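You operate a simulated robot arm through the tools that you are given. There is no shell and no other tool.

Carry out the task below with a simulated robot arm. There is one attempt and no reset: what you move stays moved.

TASK
Wipe the large slate clean and chalk it green all over.
Fine: use the grey cloth pad; pad and chalk go back. Set down upright: what you pick out. A coat counts when it lies all over at full strength: go over it till it gets no stronger. What is to be rubbed or washed off counts as gone when no trace of it is left.

Only the result counts: the job must be done as asked and must still hold three seconds after the hand-in. Knocking over, shifting, dropping, spilling or breaking anything else fails it. Flat cloth is picked up by pressing the open fingertips on it (5 to 10 N) and closing them slowly along it; thin cloth reads only 2 to 8 mm in the jaws.

THE ROBOT
A 6-joint arm with a two-finger gripper, fixed in place. Base frame: the origin is at the foot of the arm, x ahead of it, y to its left, z up; the work surface is at about z = 800. Readings come in mm, rad, newtons and seconds.
It reaches about 718 mm from its shoulder. Its first joint turns from -1.204 to 3.002 rad. Payload 3 kg.
The tool frame sits at the grasp point (the TCP): z along the fingers, y along the line on which they close. The tips reach 30 mm beyond it. Largest opening 96 mm; the body of the gripper starts 53 mm behind the TCP.
Orientation is that of the tool frame in the base frame, as a unit quaternion [w, x, y, z]. With the fingers straight down and closing along the base's y, the tool's x points along the base's -x, its y along +y and its z along -z.

THE INTERFACE
- The arm moves only by the tool drive_tool. Its argument "rows" is a list of rows, each a list of 7 numbers: the shift along the tool's x, y, z in units of 200 mm (1.0 is 200 mm), then the turn, a rotation vector about the tool's x, y, z in units of 90 degrees (1.0 is 90 degrees), then the gripper command, from -1 (fully open) to 1 (shut), values between in proportion. In form: [[x, y, z, rx, ry, rz, fingers], ...]. A call has 1 to 20 rows; each row is the pose to reach, as a shift and turn from the pose commanded when the call began, along the tool's axes at that moment. A call with a number of a shift or a turn outside -1 to 1 is refused whole. Each row takes 0.2 s and may step no farther than 50 mm and 0.15 rad from the row before; otherwise, or with a gripper value out of range, the whole call is refused. A pose out of reach is approached as far as the arm can. The call stops where the force on the tool passes 40 N (or 10 N more than at its start, if that is more) or the arm is blocked; 0.2 s more then pass. The fingers move at their own pace (about 153 mm/s each) and stop on an object; they squeeze with about 37 N. The grip force told is the motor's: it shows also when the fingers shut on nothing. Time passes only in rows, and 0.2 s behind the last, so rows that repeat a pose let the fingers close. It gives the time, the measured TCP pose, the force on the tool (base axes), the opening and the grip force at its end, in the units of the frame above (readings bear some noise), with the torque about the TCP (base axes, N m) and any sound that the robot's microphone picked up.
- Cameras (640 x 400 px; columns grow to the right, rows downward): "scene" is fixed at [400.9, -650.4, 1561.6]; the picture's right is [0.99, -0.13, 0.00], its down [-0.12, -0.91, -0.40] and it looks along [0.05, 0.39, -0.92] (base axes); focal length 331 px, centre (320, 200). "wrist" rides on the gripper at [73, 22, -83] in the tool frame; the picture's right is [-0.29, 0.96, 0.00], its down [-0.66, -0.20, -0.72] and it looks along [-0.69, -0.21, 0.69] (tool axes); focal length 247 px, centre (320, 200). There is no depth. A picture from a camera that has moved, and an enlarged one, comes with that camera's place and axes in the base frame and with its lens. The place of the scene camera against the robot may be out by one fixed shift of up to 12 mm in any direction.
- camera(camera): a new picture of that camera. The clock stands still meanwhile.
- move_column(by): slides the trunk up (or, below 0, down) by that many mm; the arm rides with it, the base frame stays. It gives what a move gives, with no picture.
- zoom(camera, box): a new picture of the part [left, top, right, bottom] of that camera's present view, enlarged. The clock stands still meanwhile.
- sign_off(): hands the job in; it is judged then, once.

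Places have to be worked out from the pictures, the camera data and where the tool is seen. Open the gripper and draw the arm clear of the work before you hand the job in, unless the task says otherwise.

The tools are called by a JSON object that holds its "fn" and its "kwargs". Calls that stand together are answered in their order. drive_tool: Moves the arm, as the interface text tells. Its arguments: {"type":"object","properties":{"rows":{"type":"array","items":{"type":"array","items":{"type":"number"}}}},"required":["rows"]} The other tools are called the same way: move_column (by) slides the trunk up or down; camera (camera) takes a picture; zoom (camera, box) takes an enlarged picture of a part of a camera's view; sign_off () hands the job in.

At the start:

```text
t: 0.0
tool_pos: [300.1, -419.8, 1148.3]
ee_rot: [0.001, 0.0, 1.0, 0.0]
force: [0.3, 0.3, 0.2]
ft_torque: [0.01, -0.03, -0.01]
width: 95.8
grasp_force: 0.0
trunk travel left (down, up): [-715.0, 225.0]
```

scene: 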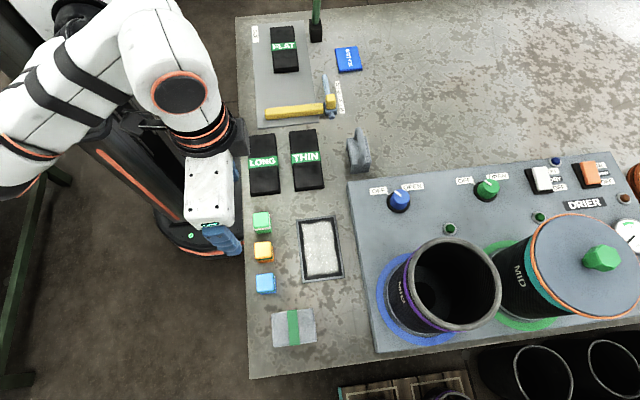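
wrist: 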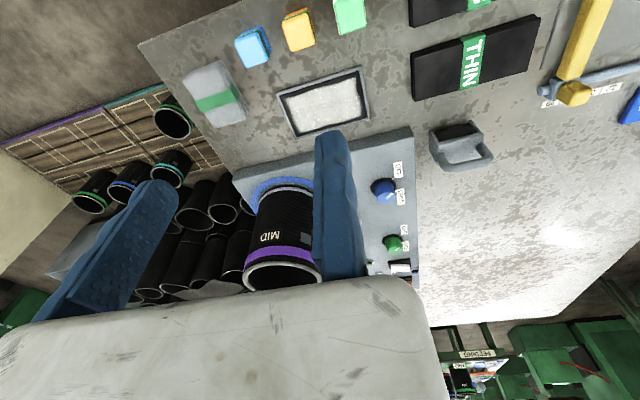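

I'll begin by inspecting the scene more closely with enlarged pictures.

{"fn": "zoom", "kwargs": {"camera": "scene", "box": [235, 190, 395, 290]}}

{"fn": "zoom", "kwargs": {"camera": "scene", "box": [235, 280, 395, 380]}}

{"fn": "zoom", "kwargs": {"camera": "scene", "box": [235, 0, 395, 100]}}

{"fn": "zoom", "kwargs": {"camera": "scene", "box": [235, 90, 395, 190]}}

{"fn": "zoom", "kwargs": {"camera": "scene", "box": [380, 140, 640, 300]}}

{"fn": "zoom", "kwargs": {"camera": "scene", "box": [320, 280, 640, 400]}}

```text
4.00 times, centred on (315, 240) of scene
camera zoom: at [400.9, -650.4, 1561.6], right [0.99, -0.13, 0.0], down [-0.12, -0.91, -0.4], along [0.05, 0.39, -0.92], focal length 1323 px, centre (340, 40)
```

zoom: 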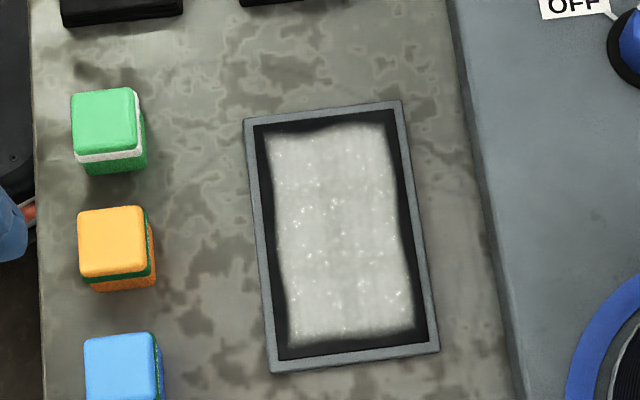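

```text
4.00 times, centred on (315, 330) of scene
camera zoom: at [400.9, -650.4, 1561.6], right [0.99, -0.13, 0.0], down [-0.12, -0.91, -0.4], along [0.05, 0.39, -0.92], focal length 1323 px, centre (340, -320)
```

zoom: 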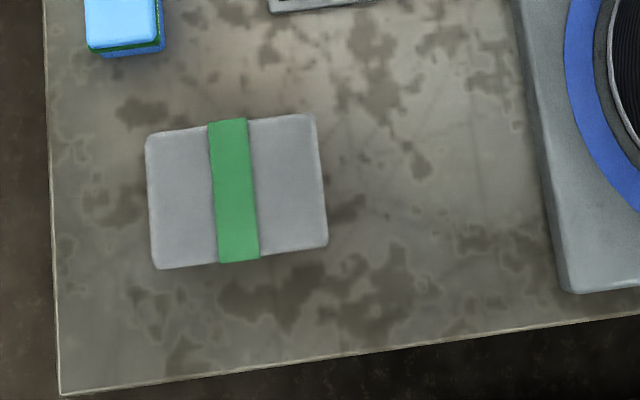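

```text
4.00 times, centred on (315, 50) of scene
camera zoom: at [400.9, -650.4, 1561.6], right [0.99, -0.13, 0.0], down [-0.12, -0.91, -0.4], along [0.05, 0.39, -0.92], focal length 1323 px, centre (340, 800)
```

zoom: 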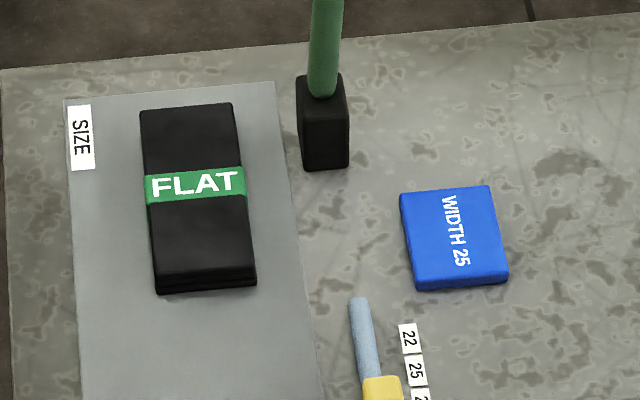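

```text
4.00 times, centred on (315, 140) of scene
camera zoom: at [400.9, -650.4, 1561.6], right [0.99, -0.13, 0.0], down [-0.12, -0.91, -0.4], along [0.05, 0.39, -0.92], focal length 1323 px, centre (340, 440)
```

zoom: 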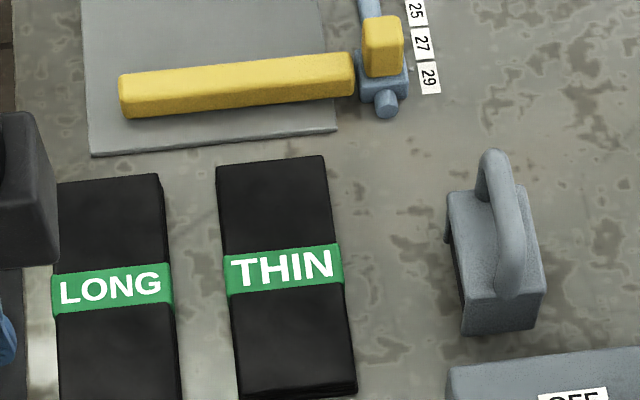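

```text
2.46 times, centred on (510, 220) of scene
camera zoom: at [400.9, -650.4, 1561.6], right [0.99, -0.13, 0.0], down [-0.12, -0.91, -0.4], along [0.05, 0.39, -0.92], focal length 814 px, centre (-148, 151)
```

zoom: 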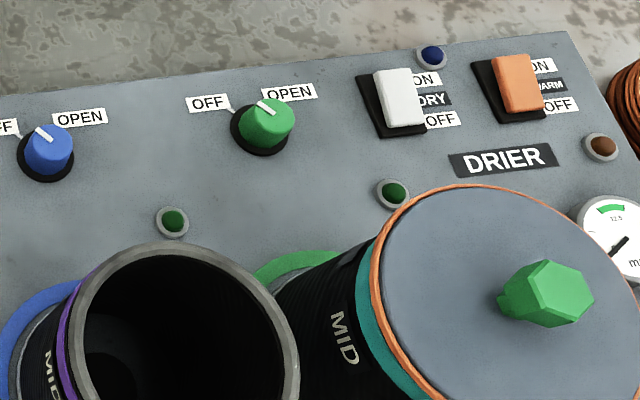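

```text
2.00 times, centred on (480, 340) of scene
camera zoom: at [400.9, -650.4, 1561.6], right [0.99, -0.13, 0.0], down [-0.12, -0.91, -0.4], along [0.05, 0.39, -0.92], focal length 662 px, centre (0, -80)
```

zoom: 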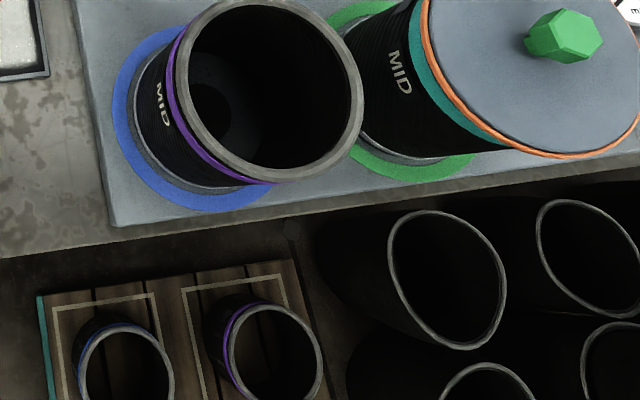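

The slate appears to be the framed panel with white chalk on it near the three blocks. I look closer with the wrist camera for details (stripes on blocks, other slates).

{"fn": "zoom", "kwargs": {"camera": "wrist", "box": [160, 0, 400, 150]}}

{"fn": "zoom", "kwargs": {"camera": "wrist", "box": [400, 280, 640, 400]}}

{"fn": "zoom", "kwargs": {"camera": "wrist", "box": [0, 80, 260, 310]}}

{"fn": "zoom", "kwargs": {"camera": "scene", "box": [480, 0, 640, 100]}}

```text
2.67 times, centred on (280, 75) of wrist
camera zoom: at [227.1, -397.4, 1232.4], right [0.29, 0.96, 0.0], down [0.66, -0.2, 0.72], along [0.69, -0.21, -0.69], focal length 659 px, centre (427, 533)
```

zoom: 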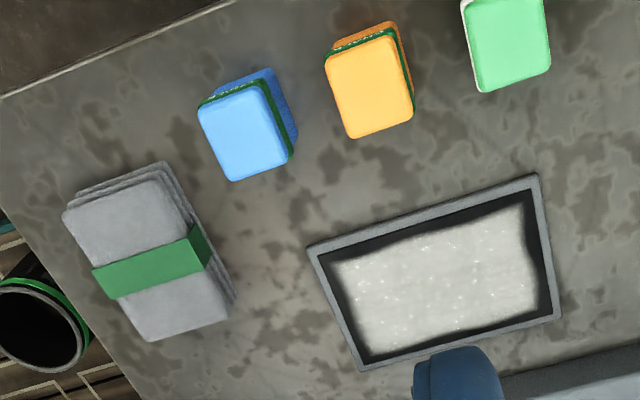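

```text
2.67 times, centred on (520, 340) of wrist
camera zoom: at [227.1, -397.4, 1232.4], right [0.29, 0.96, 0.0], down [0.66, -0.2, 0.72], along [0.69, -0.21, -0.69], focal length 659 px, centre (-213, -173)
```

zoom: 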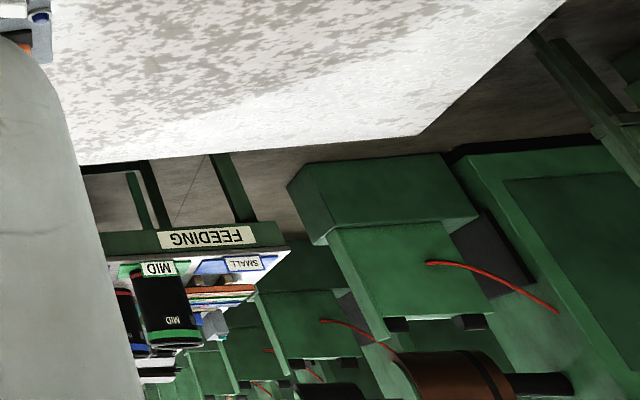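

```text
1.74 times, centred on (130, 195) of wrist
camera zoom: at [227.1, -397.4, 1232.4], right [0.29, 0.96, 0.0], down [0.66, -0.2, 0.72], along [0.69, -0.21, -0.69], focal length 430 px, centre (650, 209)
```

zoom: 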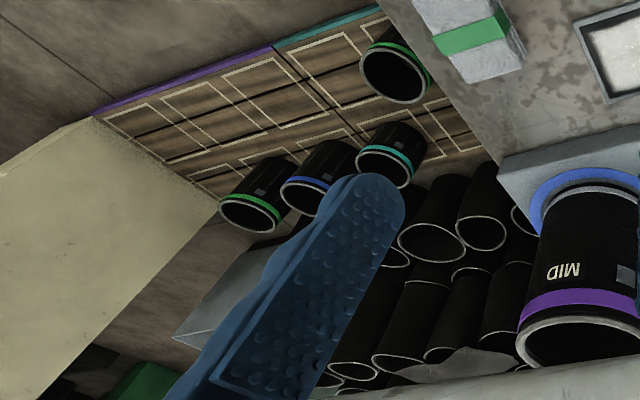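

```text
4.00 times, centred on (560, 50) of scene
camera zoom: at [400.9, -650.4, 1561.6], right [0.99, -0.13, 0.0], down [-0.12, -0.91, -0.4], along [0.05, 0.39, -0.92], focal length 1323 px, centre (-640, 800)
```

zoom: 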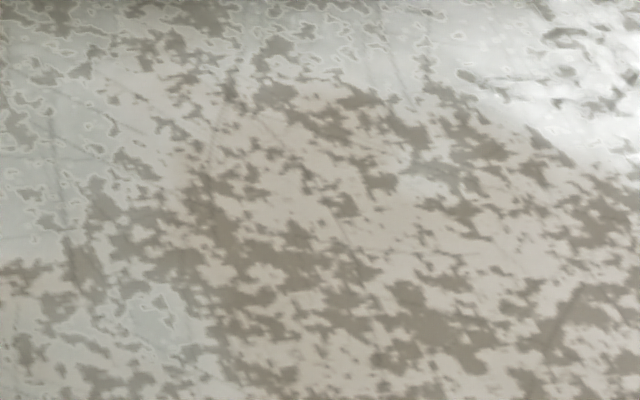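

The slate with white chalk seems to be centred near (426, -449), about 96 x 154 mm; green block near (298, -375), pad near (350, -618). I turn the wrist camera towards the rest of the bench to make sure no other slate exists before choosing.

{"fn": "drive_tool", "kwargs": {"rows": [[0, 0, 0, 0, 0, -0.09, -1], [0, 0, 0, 0, 0, -0.18, -1], [0, 0, 0, 0, 0, -0.27, -1], [0, 0, 0, 0, 0, -0.36, -1], [0, 0, 0, 0, 0, -0.45, -1], [0, 0, 0, 0, 0, -0.54, -1], [0, 0, 0, 0, 0, -0.63, -1], [0, 0, 0, 0, 0, -0.72, -1]]}}

{"fn": "camera", "kwargs": {"camera": "wrist"}}

{"fn": "camera", "kwargs": {"camera": "scene"}}

```text
t: 1.8
tool_pos: [300.9, -421.7, 1146.5]
ee_rot: [0.0, -0.537, 0.844, 0.0]
force: [0.1, -0.4, 0.1]
ft_torque: [0.02, 0.04, 0.0]
width: 96.1
grasp_force: 0.1
trunk travel left (down, up): [-715.0, 225.0]
```

```text
taken
camera wrist: at [249.2, -476.9, 1232.0], right [-0.74, 0.67, 0.0], down [0.46, 0.51, 0.72], along [0.48, 0.54, -0.69], focal length 247 px, centre (320, 200)
```

wrist: 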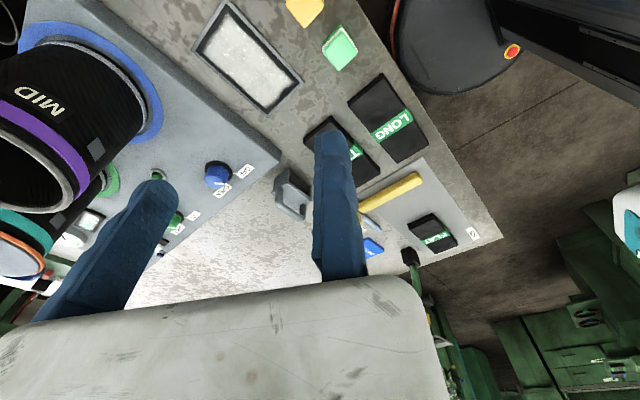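

```text
taken
```

scene: 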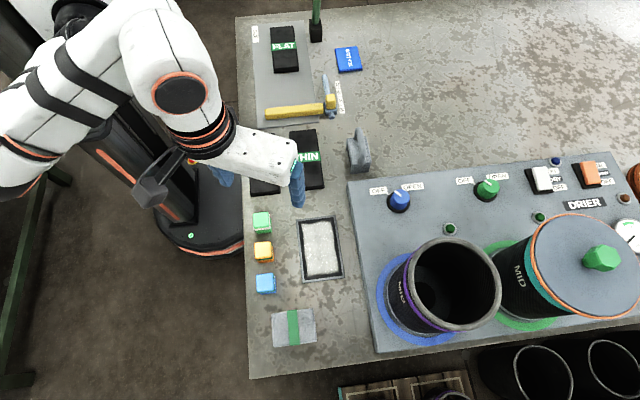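

Only one slate shows on the bench, so that is the one to treat. I turn back and go above the slate to look at it closely with the wrist camera.

{"fn": "drive_tool", "kwargs": {"rows": [[-0.016, -0.071, 0.11, 0, 0, 0.09, -1], [-0.032, -0.142, 0.22, 0, 0, 0.18, -1], [-0.049, -0.213, 0.33, 0, 0, 0.27, -1], [-0.065, -0.284, 0.44, 0, 0, 0.36, -1], [-0.081, -0.356, 0.55, 0, 0, 0.45, -1], [-0.098, -0.427, 0.66, 0, 0, 0.54, -1], [-0.114, -0.498, 0.77, 0, 0, 0.63, -1], [-0.13, -0.569, 0.88, 0, 0, 0.72, -1], [-0.13, -0.569, 0.88, 0, 0, 0.72, -1]]}}

{"fn": "camera", "kwargs": {"camera": "wrist"}}

{"fn": "camera", "kwargs": {"camera": "scene"}}

```text
t: 3.8
tool_pos: [414.1, -445.9, 971.6]
ee_rot: [0.001, 0.001, 1.0, 0.001]
force: [0.0, 0.5, -0.1]
ft_torque: [0.01, 0.0, 0.03]
width: 96.0
grasp_force: 0.1
trunk travel left (down, up): [-715.0, 225.0]
```

```text
taken
camera wrist: at [339.6, -422.3, 1056.4], right [0.3, 0.96, 0.0], down [0.66, -0.2, 0.72], along [0.69, -0.21, -0.69], focal length 247 px, centre (320, 200)
```

wrist: 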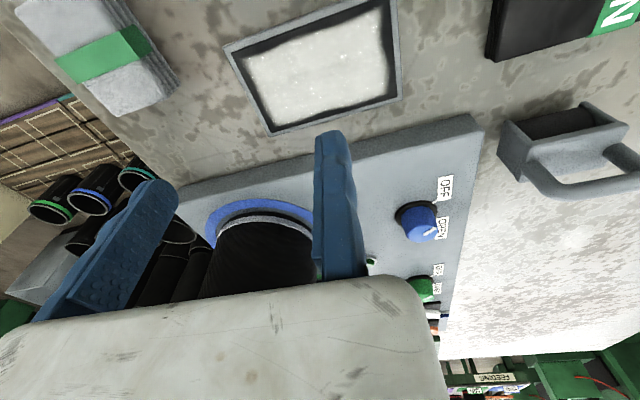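

```text
taken
```

scene: 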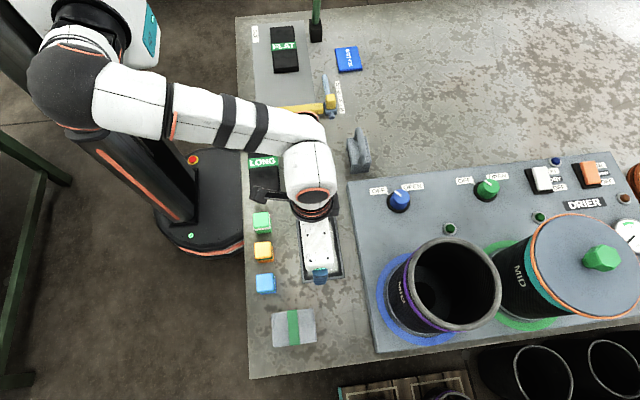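

{"fn": "zoom", "kwargs": {"camera": "wrist", "box": [200, 0, 424, 140]}}

{"fn": "zoom", "kwargs": {"camera": "wrist", "box": [0, 0, 224, 140]}}

```text
2.86 times, centred on (312, 70) of wrist
camera zoom: at [339.6, -422.3, 1056.4], right [0.3, 0.96, 0.0], down [0.66, -0.2, 0.72], along [0.69, -0.21, -0.69], focal length 706 px, centre (343, 571)
```

zoom: 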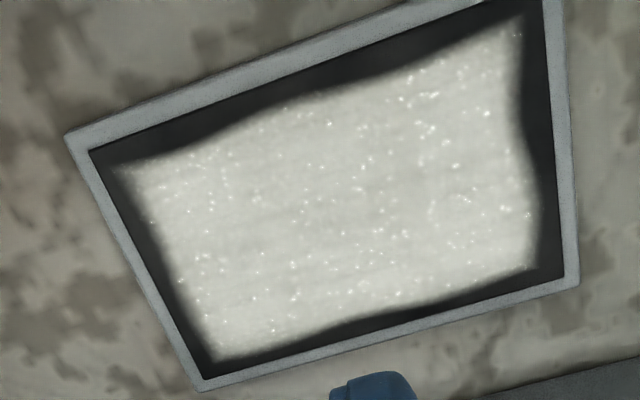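

```text
2.86 times, centred on (112, 70) of wrist
camera zoom: at [339.6, -422.3, 1056.4], right [0.3, 0.96, 0.0], down [0.66, -0.2, 0.72], along [0.69, -0.21, -0.69], focal length 706 px, centre (914, 571)
```

zoom: 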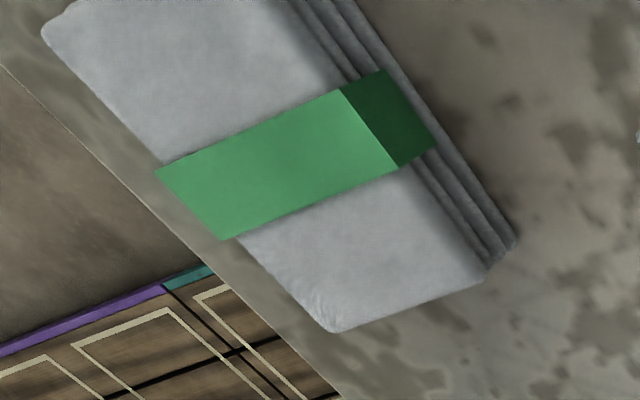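

The wrist view gives the slate at x 376–470, y -523 to -374, and the pad centred near (351, -621), about 91 x 64 x 24 mm. I move above the pad to check reach and alignment.

{"fn": "drive_tool", "kwargs": {"rows": [[0.063, -0.175, 0.072, 0, 0, 0, -1], [0.126, -0.35, 0.144, 0, 0, 0, -1], [0.189, -0.525, 0.216, 0, 0, 0, -1], [0.252, -0.7, 0.288, 0, 0, 0, -1], [0.315, -0.875, 0.36, 0, 0, 0, -1], [0.315, -0.875, 0.36, 0, 0, 0, -1], [0.315, -0.875, 0.36, 0, 0, 0, -1]]}}

{"fn": "camera", "kwargs": {"camera": "scene"}}

{"fn": "camera", "kwargs": {"camera": "wrist"}}

```text
t: 5.4
tool_pos: [348.5, -609.6, 906.8]
ee_rot: [0.0, 0.0, 1.0, -0.001]
force: [0.1, -0.4, -0.2]
ft_torque: [0.0, 0.01, 0.01]
width: 96.0
grasp_force: 0.0
out of reach, approached as far as the arm can: row 5, 6, 7
trunk travel left (down, up): [-715.0, 225.0]
```

```text
taken
```

scene: 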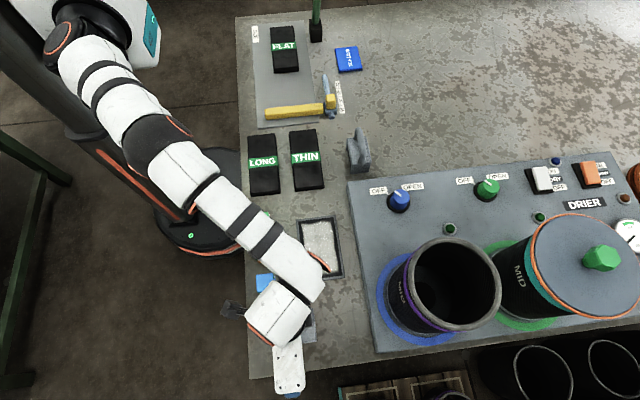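

```text
taken
camera wrist: at [274.8, -586.4, 991.0], right [0.29, 0.96, 0.0], down [0.66, -0.2, 0.72], along [0.69, -0.21, -0.69], focal length 247 px, centre (320, 200)
```

wrist: 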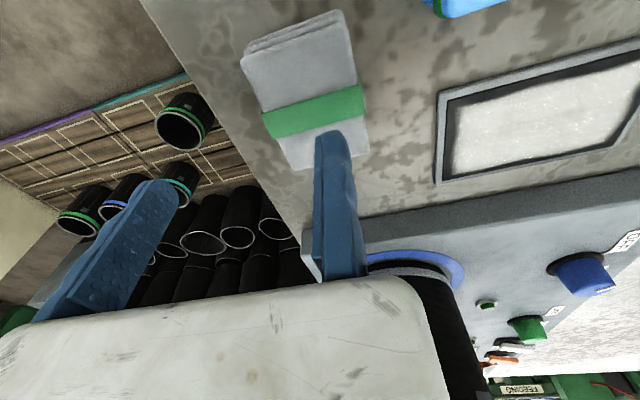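

The arm is almost fully stretched with the shoulder high, so I raise the hand first and then lower the trunk to gain horizontal reach.

{"fn": "drive_tool", "kwargs": {"rows": [[0.0, 0.05, -0.2, 0, 0, 0, -1], [0.01, 0.1, -0.4, 0, 0, 0, -1], [0.02, 0.15, -0.6, 0, 0, 0, -1], [0.03, 0.2, -0.8, 0, 0, 0, -1], [0.04, 0.25, -1.0, 0, 0, 0, -1], [0.04, 0.25, -1.0, 0, 0, 0, -1]]}}

{"fn": "move_column", "kwargs": {"by": -150}}

{"fn": "camera", "kwargs": {"camera": "scene"}}

```text
t: 6.8
tool_pos: [343.1, -560.3, 1106.7]
ee_rot: [0.0, 0.0, 1.0, 0.0]
force: [0.3, 0.3, 0.2]
ft_torque: [0.04, 0.0, -0.01]
width: 96.1
grasp_force: 0.1
trunk travel left (down, up): [-715.0, 225.0]
```

```text
t: 8.6
tool_pos: [342.1, -558.6, 957.1]
ee_rot: [0.0, 0.0, 1.0, 0.0]
force: [0.4, 1.4, 0.3]
ft_torque: [0.0, -0.02, 0.0]
width: 96.0
grasp_force: 0.0
trunk travel left (down, up): [-565.0, 375.0]
```

```text
taken
```

scene: 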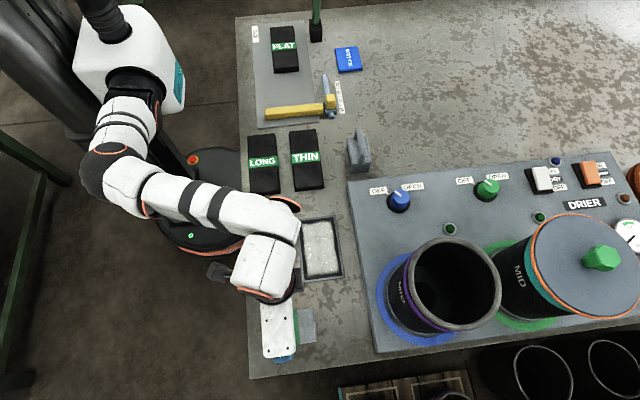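

Now the shoulder is lower; I try moving to above the pad centre at z = 900.

{"fn": "drive_tool", "kwargs": {"rows": [[-0.015, -0.104, 0.095, 0, 0, 0, -1], [-0.03, -0.208, 0.19, 0, 0, 0, -1], [-0.045, -0.312, 0.285, 0, 0, 0, -1], [-0.045, -0.312, 0.285, 0, 0, 0, -1]]}}

{"fn": "camera", "kwargs": {"camera": "wrist"}}

{"fn": "camera", "kwargs": {"camera": "scene"}}

```text
t: 9.6
tool_pos: [352.1, -607.6, 906.7]
ee_rot: [0.001, -0.004, 1.0, -0.002]
force: [-0.4, -1.1, 0.4]
ft_torque: [-0.03, -0.01, 0.03]
width: 95.9
grasp_force: 0.0
out of reach, approached as far as the arm can: row 3, 4
trunk travel left (down, up): [-565.0, 375.0]
```

```text
taken
camera wrist: at [278.0, -584.2, 990.1], right [0.29, 0.96, 0.0], down [0.66, -0.2, 0.73], along [0.69, -0.21, -0.69], focal length 247 px, centre (320, 200)
```

wrist: 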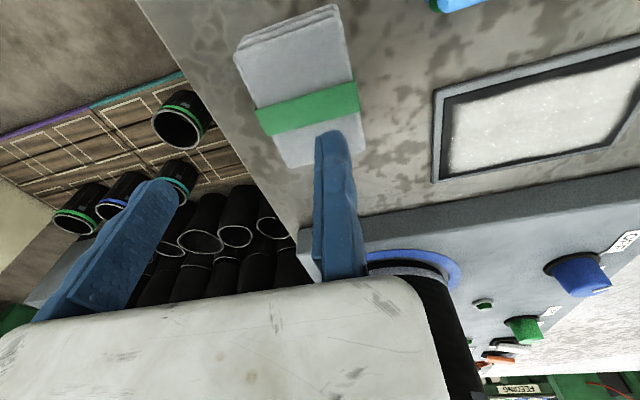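

```text
taken
```

scene: 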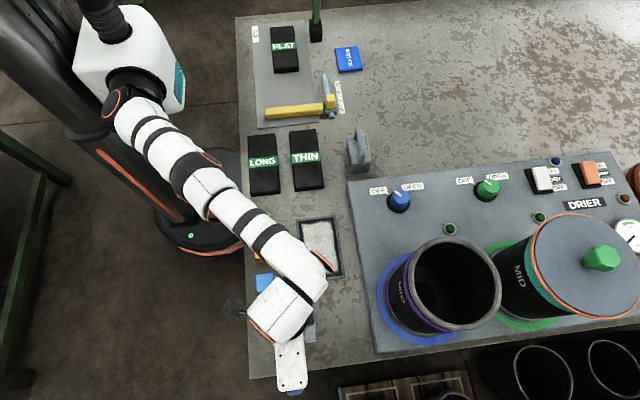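

Reach tops out at a radius of about 702 mm with the fingers vertical, while the pad centre is at about 713 mm. A 12° tilt of the fingers outward (about the closing axis) brings the wrist nearer, so I tilt and move over the pad.

{"fn": "drive_tool", "kwargs": {"rows": [[0.0, 0.0, 0.0, 0, -0.045, 0, -1], [0.0, -0.0, 0.0, 0, -0.09, 0, -1], [0.0, -0.03, 0.015, 0, -0.135, 0, -1], [0.005, -0.067, 0.033, 0, -0.135, 0, -1], [0.005, -0.067, 0.033, 0, -0.135, 0, -1]]}}

{"fn": "camera", "kwargs": {"camera": "wrist"}}

{"fn": "zoom", "kwargs": {"camera": "scene", "box": [220, 250, 380, 400]}}

```text
t: 10.8
tool_pos: [344.9, -629.9, 915.5]
ee_rot: [0.105, 0.001, 0.994, 0.001]
force: [-0.3, 0.3, 0.2]
ft_torque: [-0.05, -0.04, -0.02]
width: 96.0
grasp_force: 0.0
out of reach, approached as far as the arm can: row 1, 2, 3, 4, 5
trunk travel left (down, up): [-565.0, 375.0]
```

```text
taken
camera wrist: at [255.2, -605.9, 982.8], right [0.29, 0.96, 0.06], down [0.49, -0.2, 0.85], along [0.82, -0.21, -0.53], focal length 247 px, centre (320, 200)
```

wrist: 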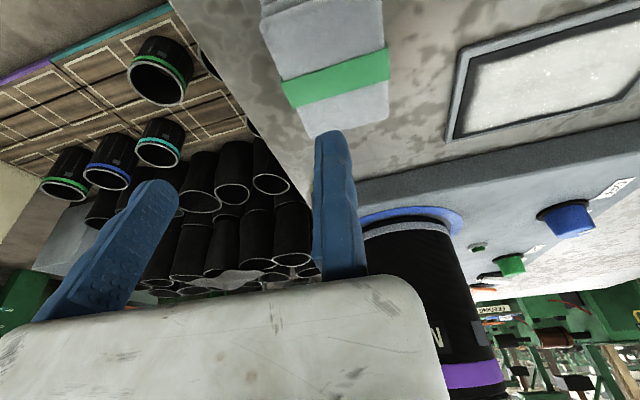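

```text
2.67 times, centred on (300, 325) of scene
camera zoom: at [400.9, -650.4, 1561.6], right [0.99, -0.13, 0.0], down [-0.12, -0.91, -0.4], along [0.05, 0.39, -0.92], focal length 882 px, centre (373, -133)
```

zoom: 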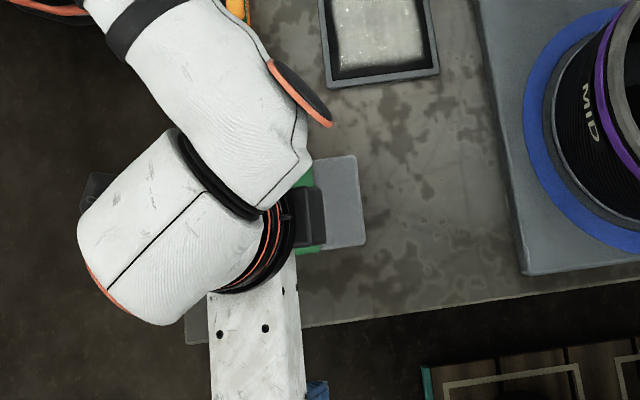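

With the tilt the TCP reached radius 718 mm, so the pad is within reach. I now correct to the pad centre and go down to z about 870.

{"fn": "drive_tool", "kwargs": {"rows": [[0.009, 0.022, 0.113, 0, 0, 0, -1], [0.018, 0.045, 0.226, 0, 0, 0, -1], [0.018, 0.045, 0.226, 0, 0, 0, -1]]}}

{"fn": "camera", "kwargs": {"camera": "wrist"}}

```text
t: 11.6
tool_pos: [341.8, -630.9, 913.1]
ee_rot: [0.105, -0.001, 0.994, 0.0]
force: [0.5, 0.3, -0.3]
ft_torque: [0.0, -0.01, 0.01]
width: 96.2
grasp_force: 0.1
out of reach, approached as far as the arm can: row 1, 2, 3
trunk travel left (down, up): [-565.0, 375.0]
```

```text
taken
camera wrist: at [252.5, -608.2, 981.0], right [0.29, 0.96, 0.06], down [0.49, -0.2, 0.85], along [0.82, -0.21, -0.53], focal length 247 px, centre (320, 200)
```

wrist: 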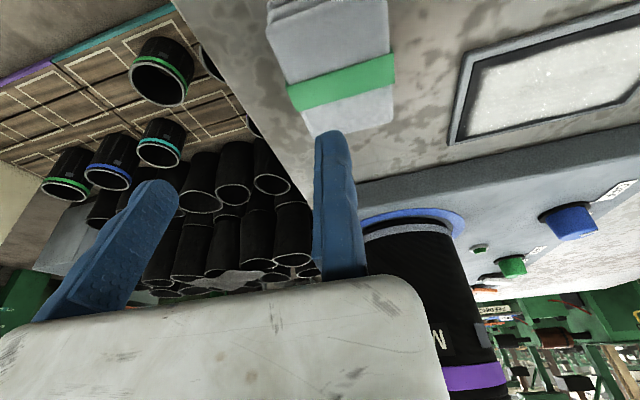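

The arm did not respond as expected, so I need to find out whether the limit is stretch or the first joint. I test a vertical pose at a similar radius but with more x, at a safe height.

{"fn": "drive_tool", "kwargs": {"rows": [[-0.128, 0.093, 0.024, 0, 0.045, 0, -1], [-0.255, 0.187, 0.048, 0, 0.09, 0, -1], [-0.383, 0.28, 0.072, 0, 0.135, 0, -1], [-0.383, 0.28, 0.072, 0, 0.135, 0, -1]]}}

{"fn": "camera", "kwargs": {"camera": "scene"}}

```text
t: 12.6
tool_pos: [414.1, -551.7, 923.4]
ee_rot: [0.0, 0.0, 1.0, 0.0]
force: [-0.9, 0.9, -0.4]
ft_torque: [0.02, -0.06, -0.02]
width: 96.2
grasp_force: 0.1
out of reach, approached as far as the arm can: row 1, 2, 3, 4
trunk travel left (down, up): [-565.0, 375.0]
```

```text
taken
```

scene: 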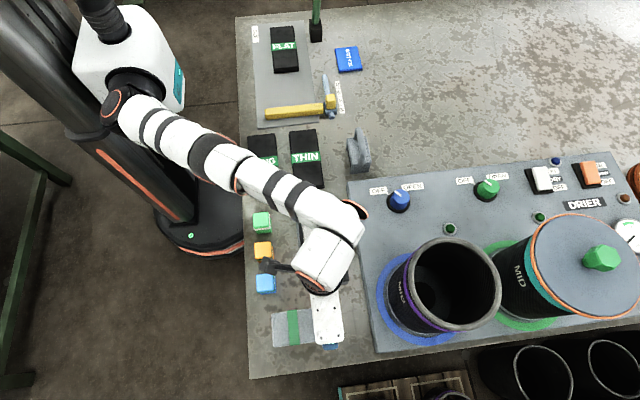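

It looks like a stretch limit (radius about 690 mm at z = 923). I back off to a comfortable pose and try another trunk height.

{"fn": "drive_tool", "kwargs": {"rows": [[0.16, 0.05, -0.09, 0, 0, 0, -1], [0.32, 0.11, -0.185, 0, 0, 0, -1], [0.32, 0.11, -0.185, 0, 0, 0, -1]]}}

{"fn": "move_column", "kwargs": {"by": -100}}

{"fn": "camera", "kwargs": {"camera": "scene"}}

```text
t: 13.3
tool_pos: [394.6, -557.1, 945.2]
ee_rot: [-0.001, -0.001, 1.0, -0.001]
force: [0.7, -0.4, -0.6]
ft_torque: [-0.06, 0.0, 0.0]
width: 96.1
grasp_force: 0.1
out of reach, approached as far as the arm can: row 1, 2, 3
trunk travel left (down, up): [-565.0, 375.0]
```

```text
t: 14.7
tool_pos: [394.8, -556.5, 844.2]
ee_rot: [-0.002, 0.0, 1.0, 0.0]
force: [0.8, 0.1, 0.1]
ft_torque: [0.02, -0.02, -0.02]
width: 96.1
grasp_force: 0.1
trunk travel left (down, up): [-465.0, 475.0]
```

```text
taken
```

scene: 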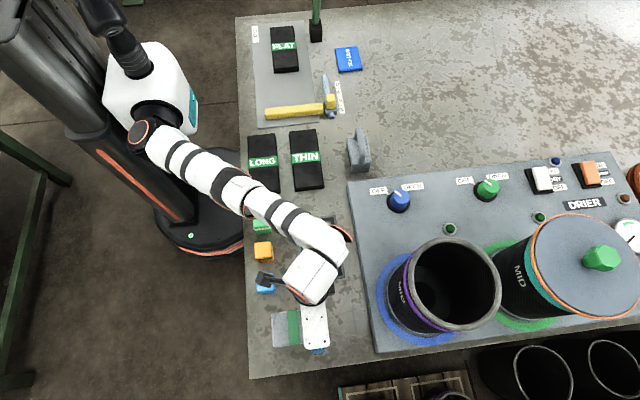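

The fingertips are now low beside the pad, so I raise the trunk right away and check that nothing was touched.

{"fn": "move_column", "kwargs": {"by": 150}}

{"fn": "camera", "kwargs": {"camera": "wrist"}}

{"fn": "camera", "kwargs": {"camera": "scene"}}

```text
t: 16.4
tool_pos: [395.1, -555.9, 994.4]
ee_rot: [-0.002, 0.0, 1.0, 0.0]
force: [-0.7, -0.2, 0.3]
ft_torque: [0.0, 0.0, 0.03]
width: 95.9
grasp_force: 0.0
trunk travel left (down, up): [-615.0, 325.0]
```

```text
taken
camera wrist: at [321.5, -533.6, 1079.1], right [0.29, 0.96, 0.0], down [0.66, -0.2, 0.72], along [0.69, -0.21, -0.69], focal length 247 px, centre (320, 200)
```

wrist: 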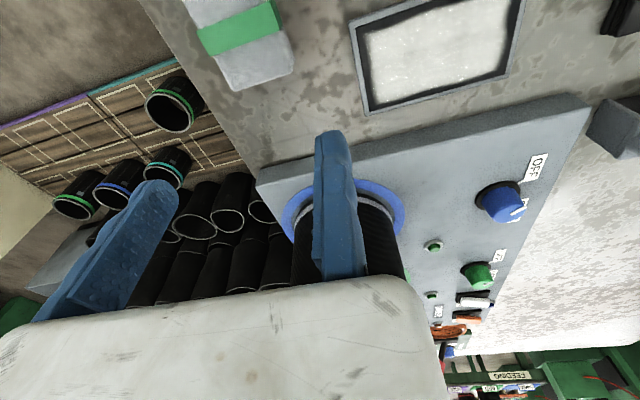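

```text
taken
```

scene: 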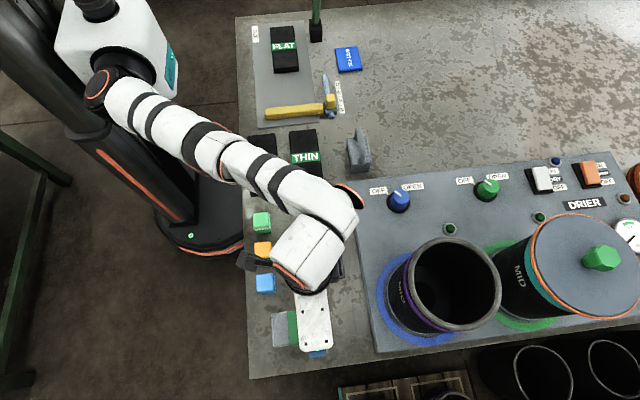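

{"fn": "zoom", "kwargs": {"camera": "wrist", "box": [140, 0, 364, 140]}}

```text
2.86 times, centred on (252, 70) of wrist
camera zoom: at [321.5, -533.6, 1079.1], right [0.29, 0.96, 0.0], down [0.66, -0.2, 0.72], along [0.69, -0.21, -0.69], focal length 706 px, centre (514, 571)
```

zoom: 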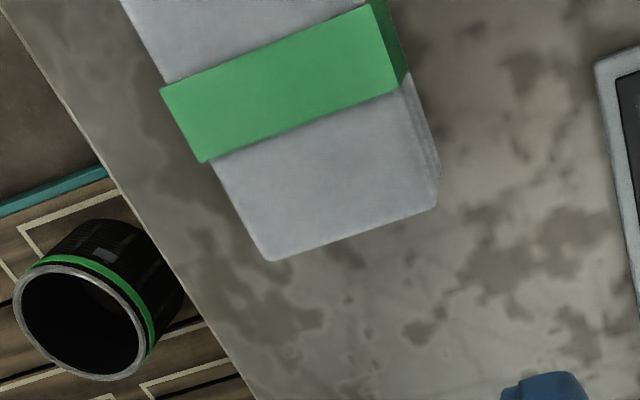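

{"fn": "zoom", "kwargs": {"camera": "scene", "box": [235, 280, 395, 380]}}

```text
4.00 times, centred on (315, 330) of scene
camera zoom: at [400.9, -650.4, 1561.6], right [0.99, -0.13, 0.0], down [-0.12, -0.91, -0.4], along [0.05, 0.39, -0.92], focal length 1323 px, centre (340, -320)
```

zoom: 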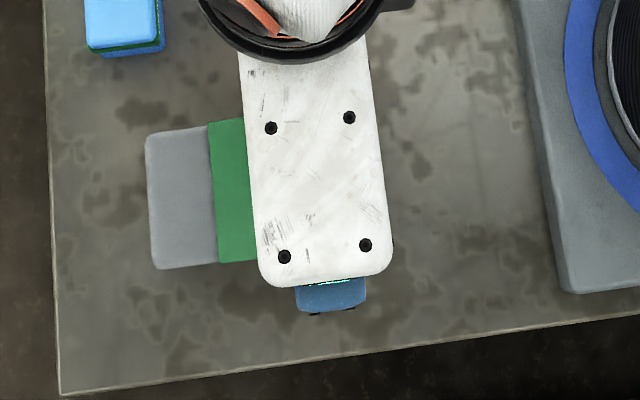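

The pad has not moved. I test what the commanded pose is with a zero-shift row.

{"fn": "drive_tool", "kwargs": {"rows": [[0, 0, 0, 0, 0, 0, -1], [0, 0, 0, 0, 0, 0, -1]]}}

```text
t: 17.0
tool_pos: [395.1, -557.1, 994.2]
ee_rot: [-0.002, 0.0, 1.0, -0.001]
force: [-0.4, 0.1, -0.7]
ft_torque: [0.02, 0.0, 0.03]
width: 96.1
grasp_force: 0.1
trunk travel left (down, up): [-615.0, 325.0]
```

{"fn": "drive_tool", "kwargs": {"rows": [[0.11, 0.03, 0, 0, 0, 0, -1], [0.225, 0.085, 0, 0, 0, 0, -1], [0.225, 0.085, 0, 0, 0, 0, -1]]}}

{"fn": "camera", "kwargs": {"camera": "scene"}}

```text
t: 17.8
tool_pos: [395.9, -556.8, 995.1]
ee_rot: [-0.002, 0.0, 1.0, 0.0]
force: [0.9, 0.2, 0.3]
ft_torque: [0.0, -0.01, 0.02]
width: 96.1
grasp_force: 0.1
out of reach, approached as far as the arm can: row 1, 2, 3
trunk travel left (down, up): [-615.0, 325.0]
```

```text
taken
```

scene: 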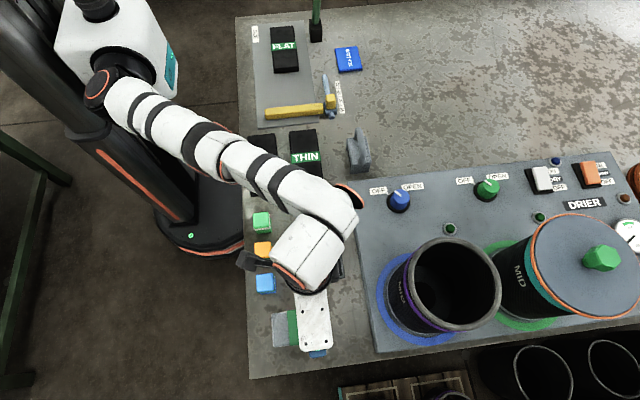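

The solver seems stuck at the straight-arm position. I try to pull the hand up and inward in a larger move to bend the elbow again.

{"fn": "drive_tool", "kwargs": {"rows": [[0.05, 0.1, -0.2, 0, 0, 0, -1], [0.1, 0.2, -0.4, 0, 0, 0, -1], [0.15, 0.3, -0.6, 0, 0, 0, -1], [0.2, 0.4, -0.8, 0, 0, 0, -1], [0.25, 0.5, -1.0, 0, 0, 0, -1], [0.25, 0.5, -1.0, 0, 0, 0, -1]]}}

{"fn": "camera", "kwargs": {"camera": "scene"}}

```text
t: 19.2
tool_pos: [331.5, -469.8, 1176.3]
ee_rot: [-0.003, 0.0, 1.0, -0.002]
force: [1.4, 0.5, -0.1]
ft_torque: [-0.01, 0.04, 0.0]
width: 96.1
grasp_force: 0.2
out of reach, approached as far as the arm can: row 1, 2, 3, 5, 6
trunk travel left (down, up): [-615.0, 325.0]
```

```text
taken
```

scene: 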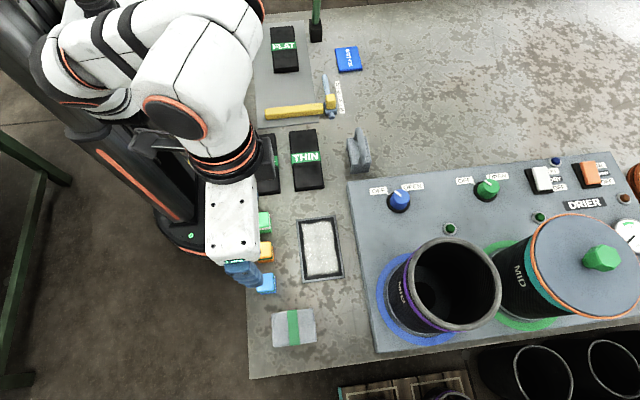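

The elbow is bent again. To learn how joint 1 limits me on this side, I test a pose with steeper azimuth at a short radius (180, -420, 1150), free of any objects.

{"fn": "drive_tool", "kwargs": {"rows": [[0.15, 0.05, 0.026, 0, 0, 0, -1], [0.3, 0.1, 0.052, 0, 0, 0, -1], [0.45, 0.15, 0.078, 0, 0, 0, -1], [0.6, 0.2, 0.104, 0, 0, 0, -1], [0.755, 0.25, 0.13, 0, 0, 0, -1], [0.755, 0.25, 0.13, 0, 0, 0, -1]]}}

{"fn": "camera", "kwargs": {"camera": "scene"}}

```text
t: 20.6
tool_pos: [228.7, -395.2, 1157.5]
ee_rot: [-0.002, -0.001, 1.0, -0.001]
force: [-0.1, -0.3, 0.1]
ft_torque: [0.02, -0.01, -0.02]
width: 96.1
grasp_force: 0.0
out of reach, approached as far as the arm can: row 3, 4, 5, 6
trunk travel left (down, up): [-615.0, 325.0]
```

```text
taken
```

scene: 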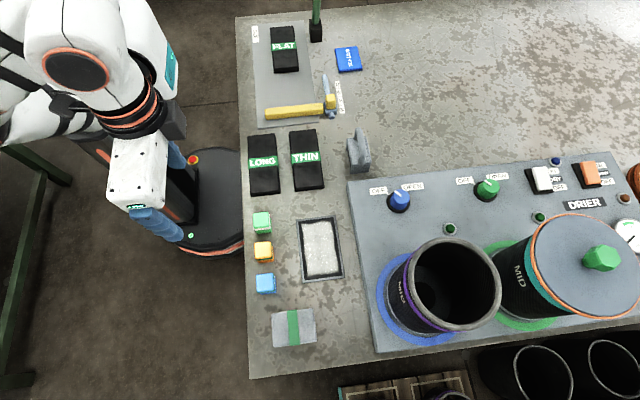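

Joint 1 limits only at a lateral offset of about 72 mm, so the pad is limited by stretch, not joint 1. I now go back toward the pad at a moderate radius (345, -540, 957), keeping the elbow bent.

{"fn": "drive_tool", "kwargs": {"rows": [[-0.083, -0.1, 0.143, 0, 0, 0, -1], [-0.166, -0.207, 0.286, 0, 0, 0, -1], [-0.249, -0.311, 0.429, 0, 0, 0, -1], [-0.331, -0.414, 0.571, 0, 0, 0, -1], [-0.414, -0.518, 0.714, 0, 0, 0, -1], [-0.497, -0.621, 0.857, 0, 0, 0, -1], [-0.58, -0.725, 1.0, 0, 0, 0, -1], [-0.58, -0.725, 1.0, 0, 0, 0, -1]]}}

{"fn": "camera", "kwargs": {"camera": "scene"}}

```text
t: 22.4
tool_pos: [338.1, -540.4, 960.5]
ee_rot: [-0.001, 0.0, 1.0, -0.001]
force: [-0.2, -0.1, -0.3]
ft_torque: [0.0, 0.0, 0.02]
width: 95.7
grasp_force: 0.2
out of reach, approached as far as the arm can: row 2, 3, 4, 5
trunk travel left (down, up): [-615.0, 325.0]
```

```text
taken
```

scene: 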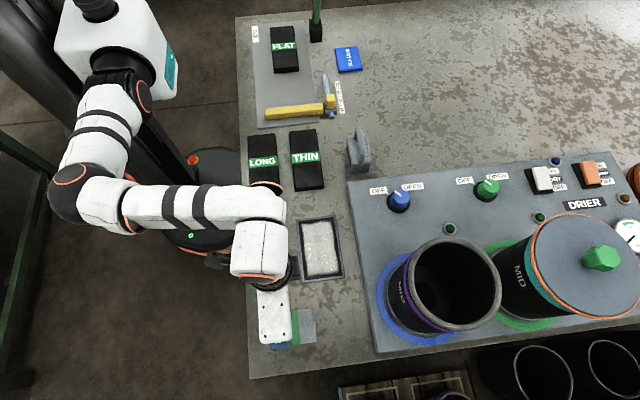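

Good: the elbow is bent now. I go toward the pad with a small 8° outward tilt to spare radius, to about (345, -600, 900).

{"fn": "drive_tool", "kwargs": {"rows": [[0.0, -0.1, 0.1, 0, -0.045, 0, -1], [-0.02, -0.2, 0.2, 0, -0.089, 0, -1], [-0.035, -0.3, 0.3, 0, -0.089, 0, -1], [-0.035, -0.3, 0.3, 0, -0.089, 0, -1]]}}

```text
t: 23.4
tool_pos: [346.6, -600.0, 899.7]
ee_rot: [0.068, -0.001, 0.998, 0.0]
force: [0.6, 0.6, -0.4]
ft_torque: [0.02, -0.03, -0.01]
width: 95.9
grasp_force: 0.1
trunk travel left (down, up): [-615.0, 325.0]
```

No out-of-reach flag. I continue to above the pad centre at z = 880 and look.

{"fn": "drive_tool", "kwargs": {"rows": [[0.006, -0.08, 0.1, 0, 0, 0, -1], [0.006, -0.08, 0.1, 0, 0, 0, -1]]}}

{"fn": "camera", "kwargs": {"camera": "wrist"}}

{"fn": "zoom", "kwargs": {"camera": "scene", "box": [235, 280, 395, 380]}}

```text
t: 24.0
tool_pos: [349.1, -615.0, 879.9]
ee_rot: [0.069, 0.0, 0.998, -0.002]
force: [0.6, 0.2, 0.4]
ft_torque: [-0.01, -0.01, -0.02]
width: 96.1
grasp_force: 0.1
trunk travel left (down, up): [-615.0, 325.0]
```

```text
taken
camera wrist: at [264.2, -591.6, 954.4], right [0.29, 0.96, 0.04], down [0.55, -0.2, 0.81], along [0.78, -0.21, -0.59], focal length 247 px, centre (320, 200)
```

wrist: 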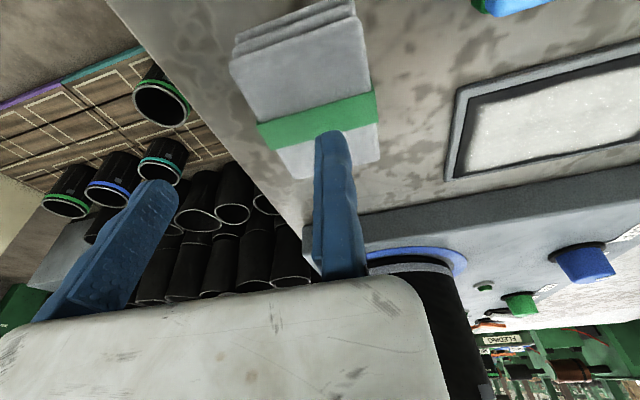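

```text
4.00 times, centred on (315, 330) of scene
camera zoom: at [400.9, -650.4, 1561.6], right [0.99, -0.13, 0.0], down [-0.12, -0.91, -0.4], along [0.05, 0.39, -0.92], focal length 1323 px, centre (340, -320)
```

zoom: 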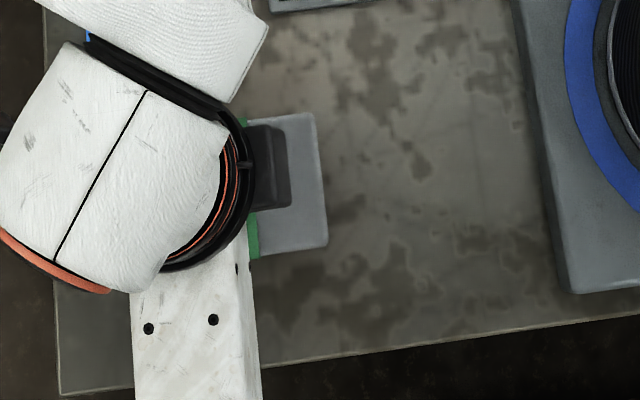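

No flags here, but the fingers in both pictures appear shifted towards -y against the reported TCP (right finger near the image centre where the TCP should project). I close the fingers in the air here to see where they really meet.

{"fn": "drive_tool", "kwargs": {"rows": [[0, 0, -0.1, 0, 0, 0, 1], [0, 0, -0.1, 0, 0, 0, 1], [0, 0, -0.1, 0, 0, 0, 1]]}}

{"fn": "camera", "kwargs": {"camera": "wrist"}}

{"fn": "camera", "kwargs": {"camera": "scene"}}

```text
t: 24.8
tool_pos: [345.1, -615.4, 898.7]
ee_rot: [0.068, 0.0, 0.998, -0.001]
force: [-0.2, -0.1, -0.4]
ft_torque: [-0.03, 0.0, 0.0]
width: 0.3
grasp_force: 33.0
trunk travel left (down, up): [-615.0, 325.0]
```

```text
taken
camera wrist: at [260.9, -592.0, 972.8], right [0.29, 0.96, 0.04], down [0.56, -0.2, 0.81], along [0.78, -0.21, -0.59], focal length 247 px, centre (320, 200)
```

wrist: 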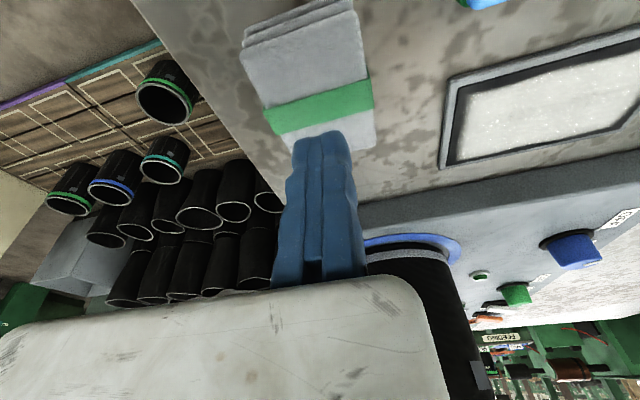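

```text
taken
```

scene: 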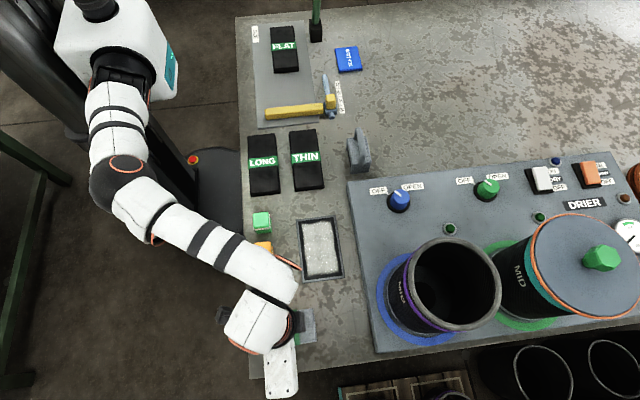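

That explains it: the +y finger is fixed with its face at the TCP (y = 0), and only the -y finger moves (to -96). So the pad must lie at tool y from -64 to 0, giving a TCP of about (350, -580); I open, remove the tilt and go there at z = 885.

{"fn": "drive_tool", "kwargs": {"rows": [[0, 0.08, 0, 0, 0, 0, -1], [-0.007, 0.17, 0.03, 0, 0.045, 0, -1], [-0.015, 0.175, 0.073, 0, 0.089, 0, -1], [-0.015, 0.175, 0.073, 0, 0.089, 0, -1], [-0.015, 0.175, 0.073, 0, 0.089, 0, -1]]}}

{"fn": "camera", "kwargs": {"camera": "wrist"}}

{"fn": "zoom", "kwargs": {"camera": "scene", "box": [235, 280, 395, 380]}}

```text
t: 26.0
tool_pos: [351.9, -582.2, 883.3]
ee_rot: [-0.002, 0.001, 1.0, -0.001]
force: [-0.5, -0.6, 0.7]
ft_torque: [-0.03, 0.0, 0.02]
width: 95.8
grasp_force: 0.0
trunk travel left (down, up): [-615.0, 325.0]
```

```text
taken
camera wrist: at [278.6, -557.1, 968.6], right [0.29, 0.96, 0.0], down [0.66, -0.2, 0.72], along [0.69, -0.21, -0.69], focal length 247 px, centre (320, 200)
```

wrist: 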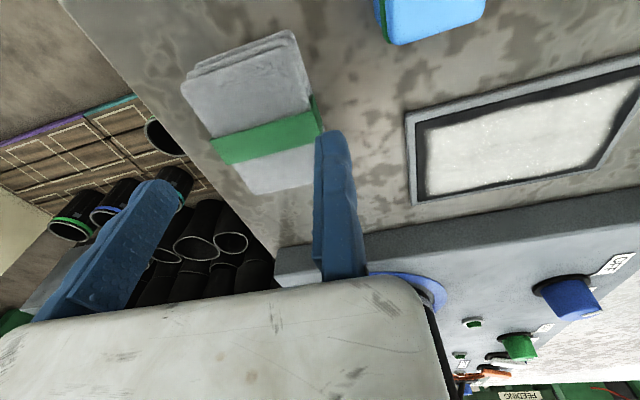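

```text
4.00 times, centred on (315, 330) of scene
camera zoom: at [400.9, -650.4, 1561.6], right [0.99, -0.13, 0.0], down [-0.12, -0.91, -0.4], along [0.05, 0.39, -0.92], focal length 1323 px, centre (340, -320)
```

zoom: 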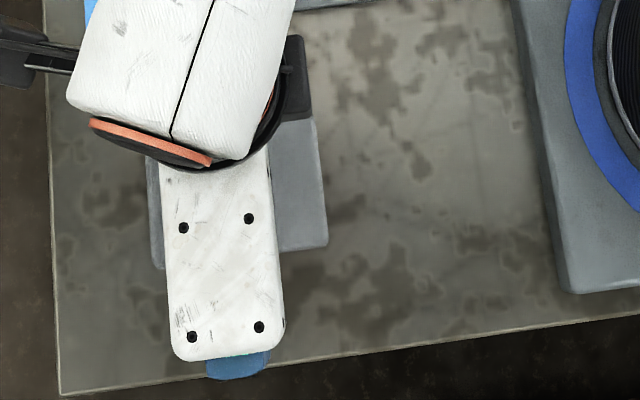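

{"fn": "zoom", "kwargs": {"camera": "wrist", "box": [150, 10, 390, 210]}}

```text
2.00 times, centred on (270, 110) of wrist
camera zoom: at [278.6, -557.1, 968.6], right [0.29, 0.96, 0.0], down [0.66, -0.2, 0.72], along [0.69, -0.21, -0.69], focal length 494 px, centre (420, 380)
```

zoom: 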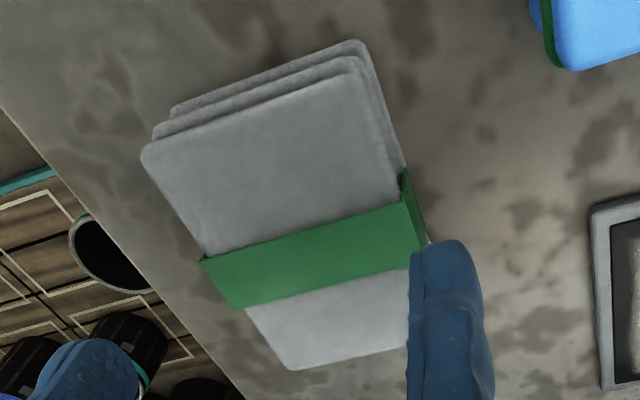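

The pad's +y face is at about y = -583.5 and the -y face at -649. I shift 7 mm to +y for clearance and descend to z about 838 with the fingers open around it.

{"fn": "drive_tool", "kwargs": {"rows": [[0, 0.035, 0, 0, 0, 0, -1], [0, 0.035, 0.08, 0, 0, 0, -1], [0, 0.035, 0.16, 0, 0, 0, -1], [0, 0.035, 0.226, 0, 0, 0, -1], [0, 0.035, 0.226, 0, 0, 0, -1]]}}

{"fn": "camera", "kwargs": {"camera": "wrist"}}

```text
t: 27.2
tool_pos: [350.8, -574.5, 838.0]
ee_rot: [-0.001, 0.001, 1.0, -0.001]
force: [-0.3, -0.6, 0.0]
ft_torque: [0.01, 0.02, -0.01]
width: 95.9
grasp_force: 0.1
trunk travel left (down, up): [-615.0, 325.0]
```

```text
taken
camera wrist: at [278.1, -551.5, 922.8], right [0.29, 0.96, 0.0], down [0.66, -0.2, 0.72], along [0.69, -0.21, -0.69], focal length 247 px, centre (320, 200)
```

wrist: 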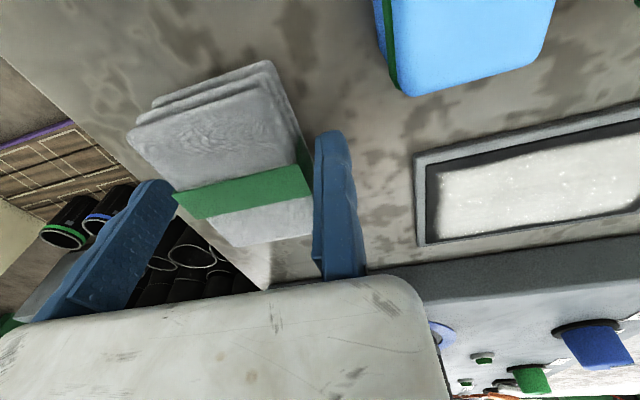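

The fingers straddle the pad with clearance on both sides. I close gradually.

{"fn": "drive_tool", "kwargs": {"rows": [[0, 0, 0, 0, 0, 0, -0.7], [0, 0, 0, 0, 0, 0, -0.5], [0, 0, 0, 0, 0, 0, -0.4], [0, 0, 0, 0, 0, 0, -0.3], [0, 0, 0, 0, 0, 0, 0.2], [0, 0, 0, 0, 0, 0, 1], [0, 0, 0, 0, 0, 0, 1]]}}

{"fn": "camera", "kwargs": {"camera": "wrist"}}

```text
t: 28.8
tool_pos: [350.7, -574.0, 838.4]
ee_rot: [-0.002, 0.0, 1.0, -0.001]
force: [0.8, -0.9, 1.3]
ft_torque: [0.0, 0.0, 0.0]
width: 63.6
grasp_force: 36.9
trunk travel left (down, up): [-615.0, 325.0]
```

```text
taken
camera wrist: at [278.3, -551.5, 922.9], right [0.29, 0.96, 0.0], down [0.66, -0.2, 0.72], along [0.69, -0.21, -0.69], focal length 247 px, centre (320, 200)
```

wrist: 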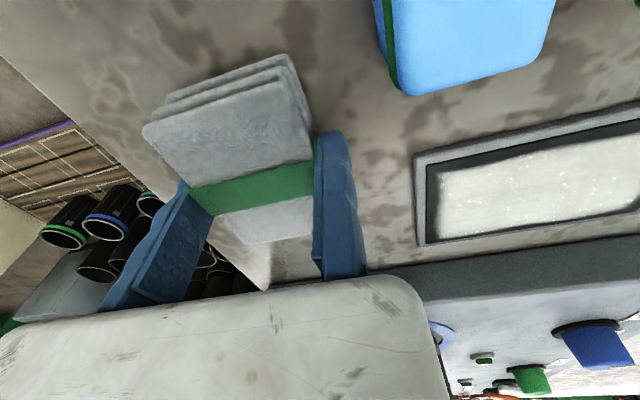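

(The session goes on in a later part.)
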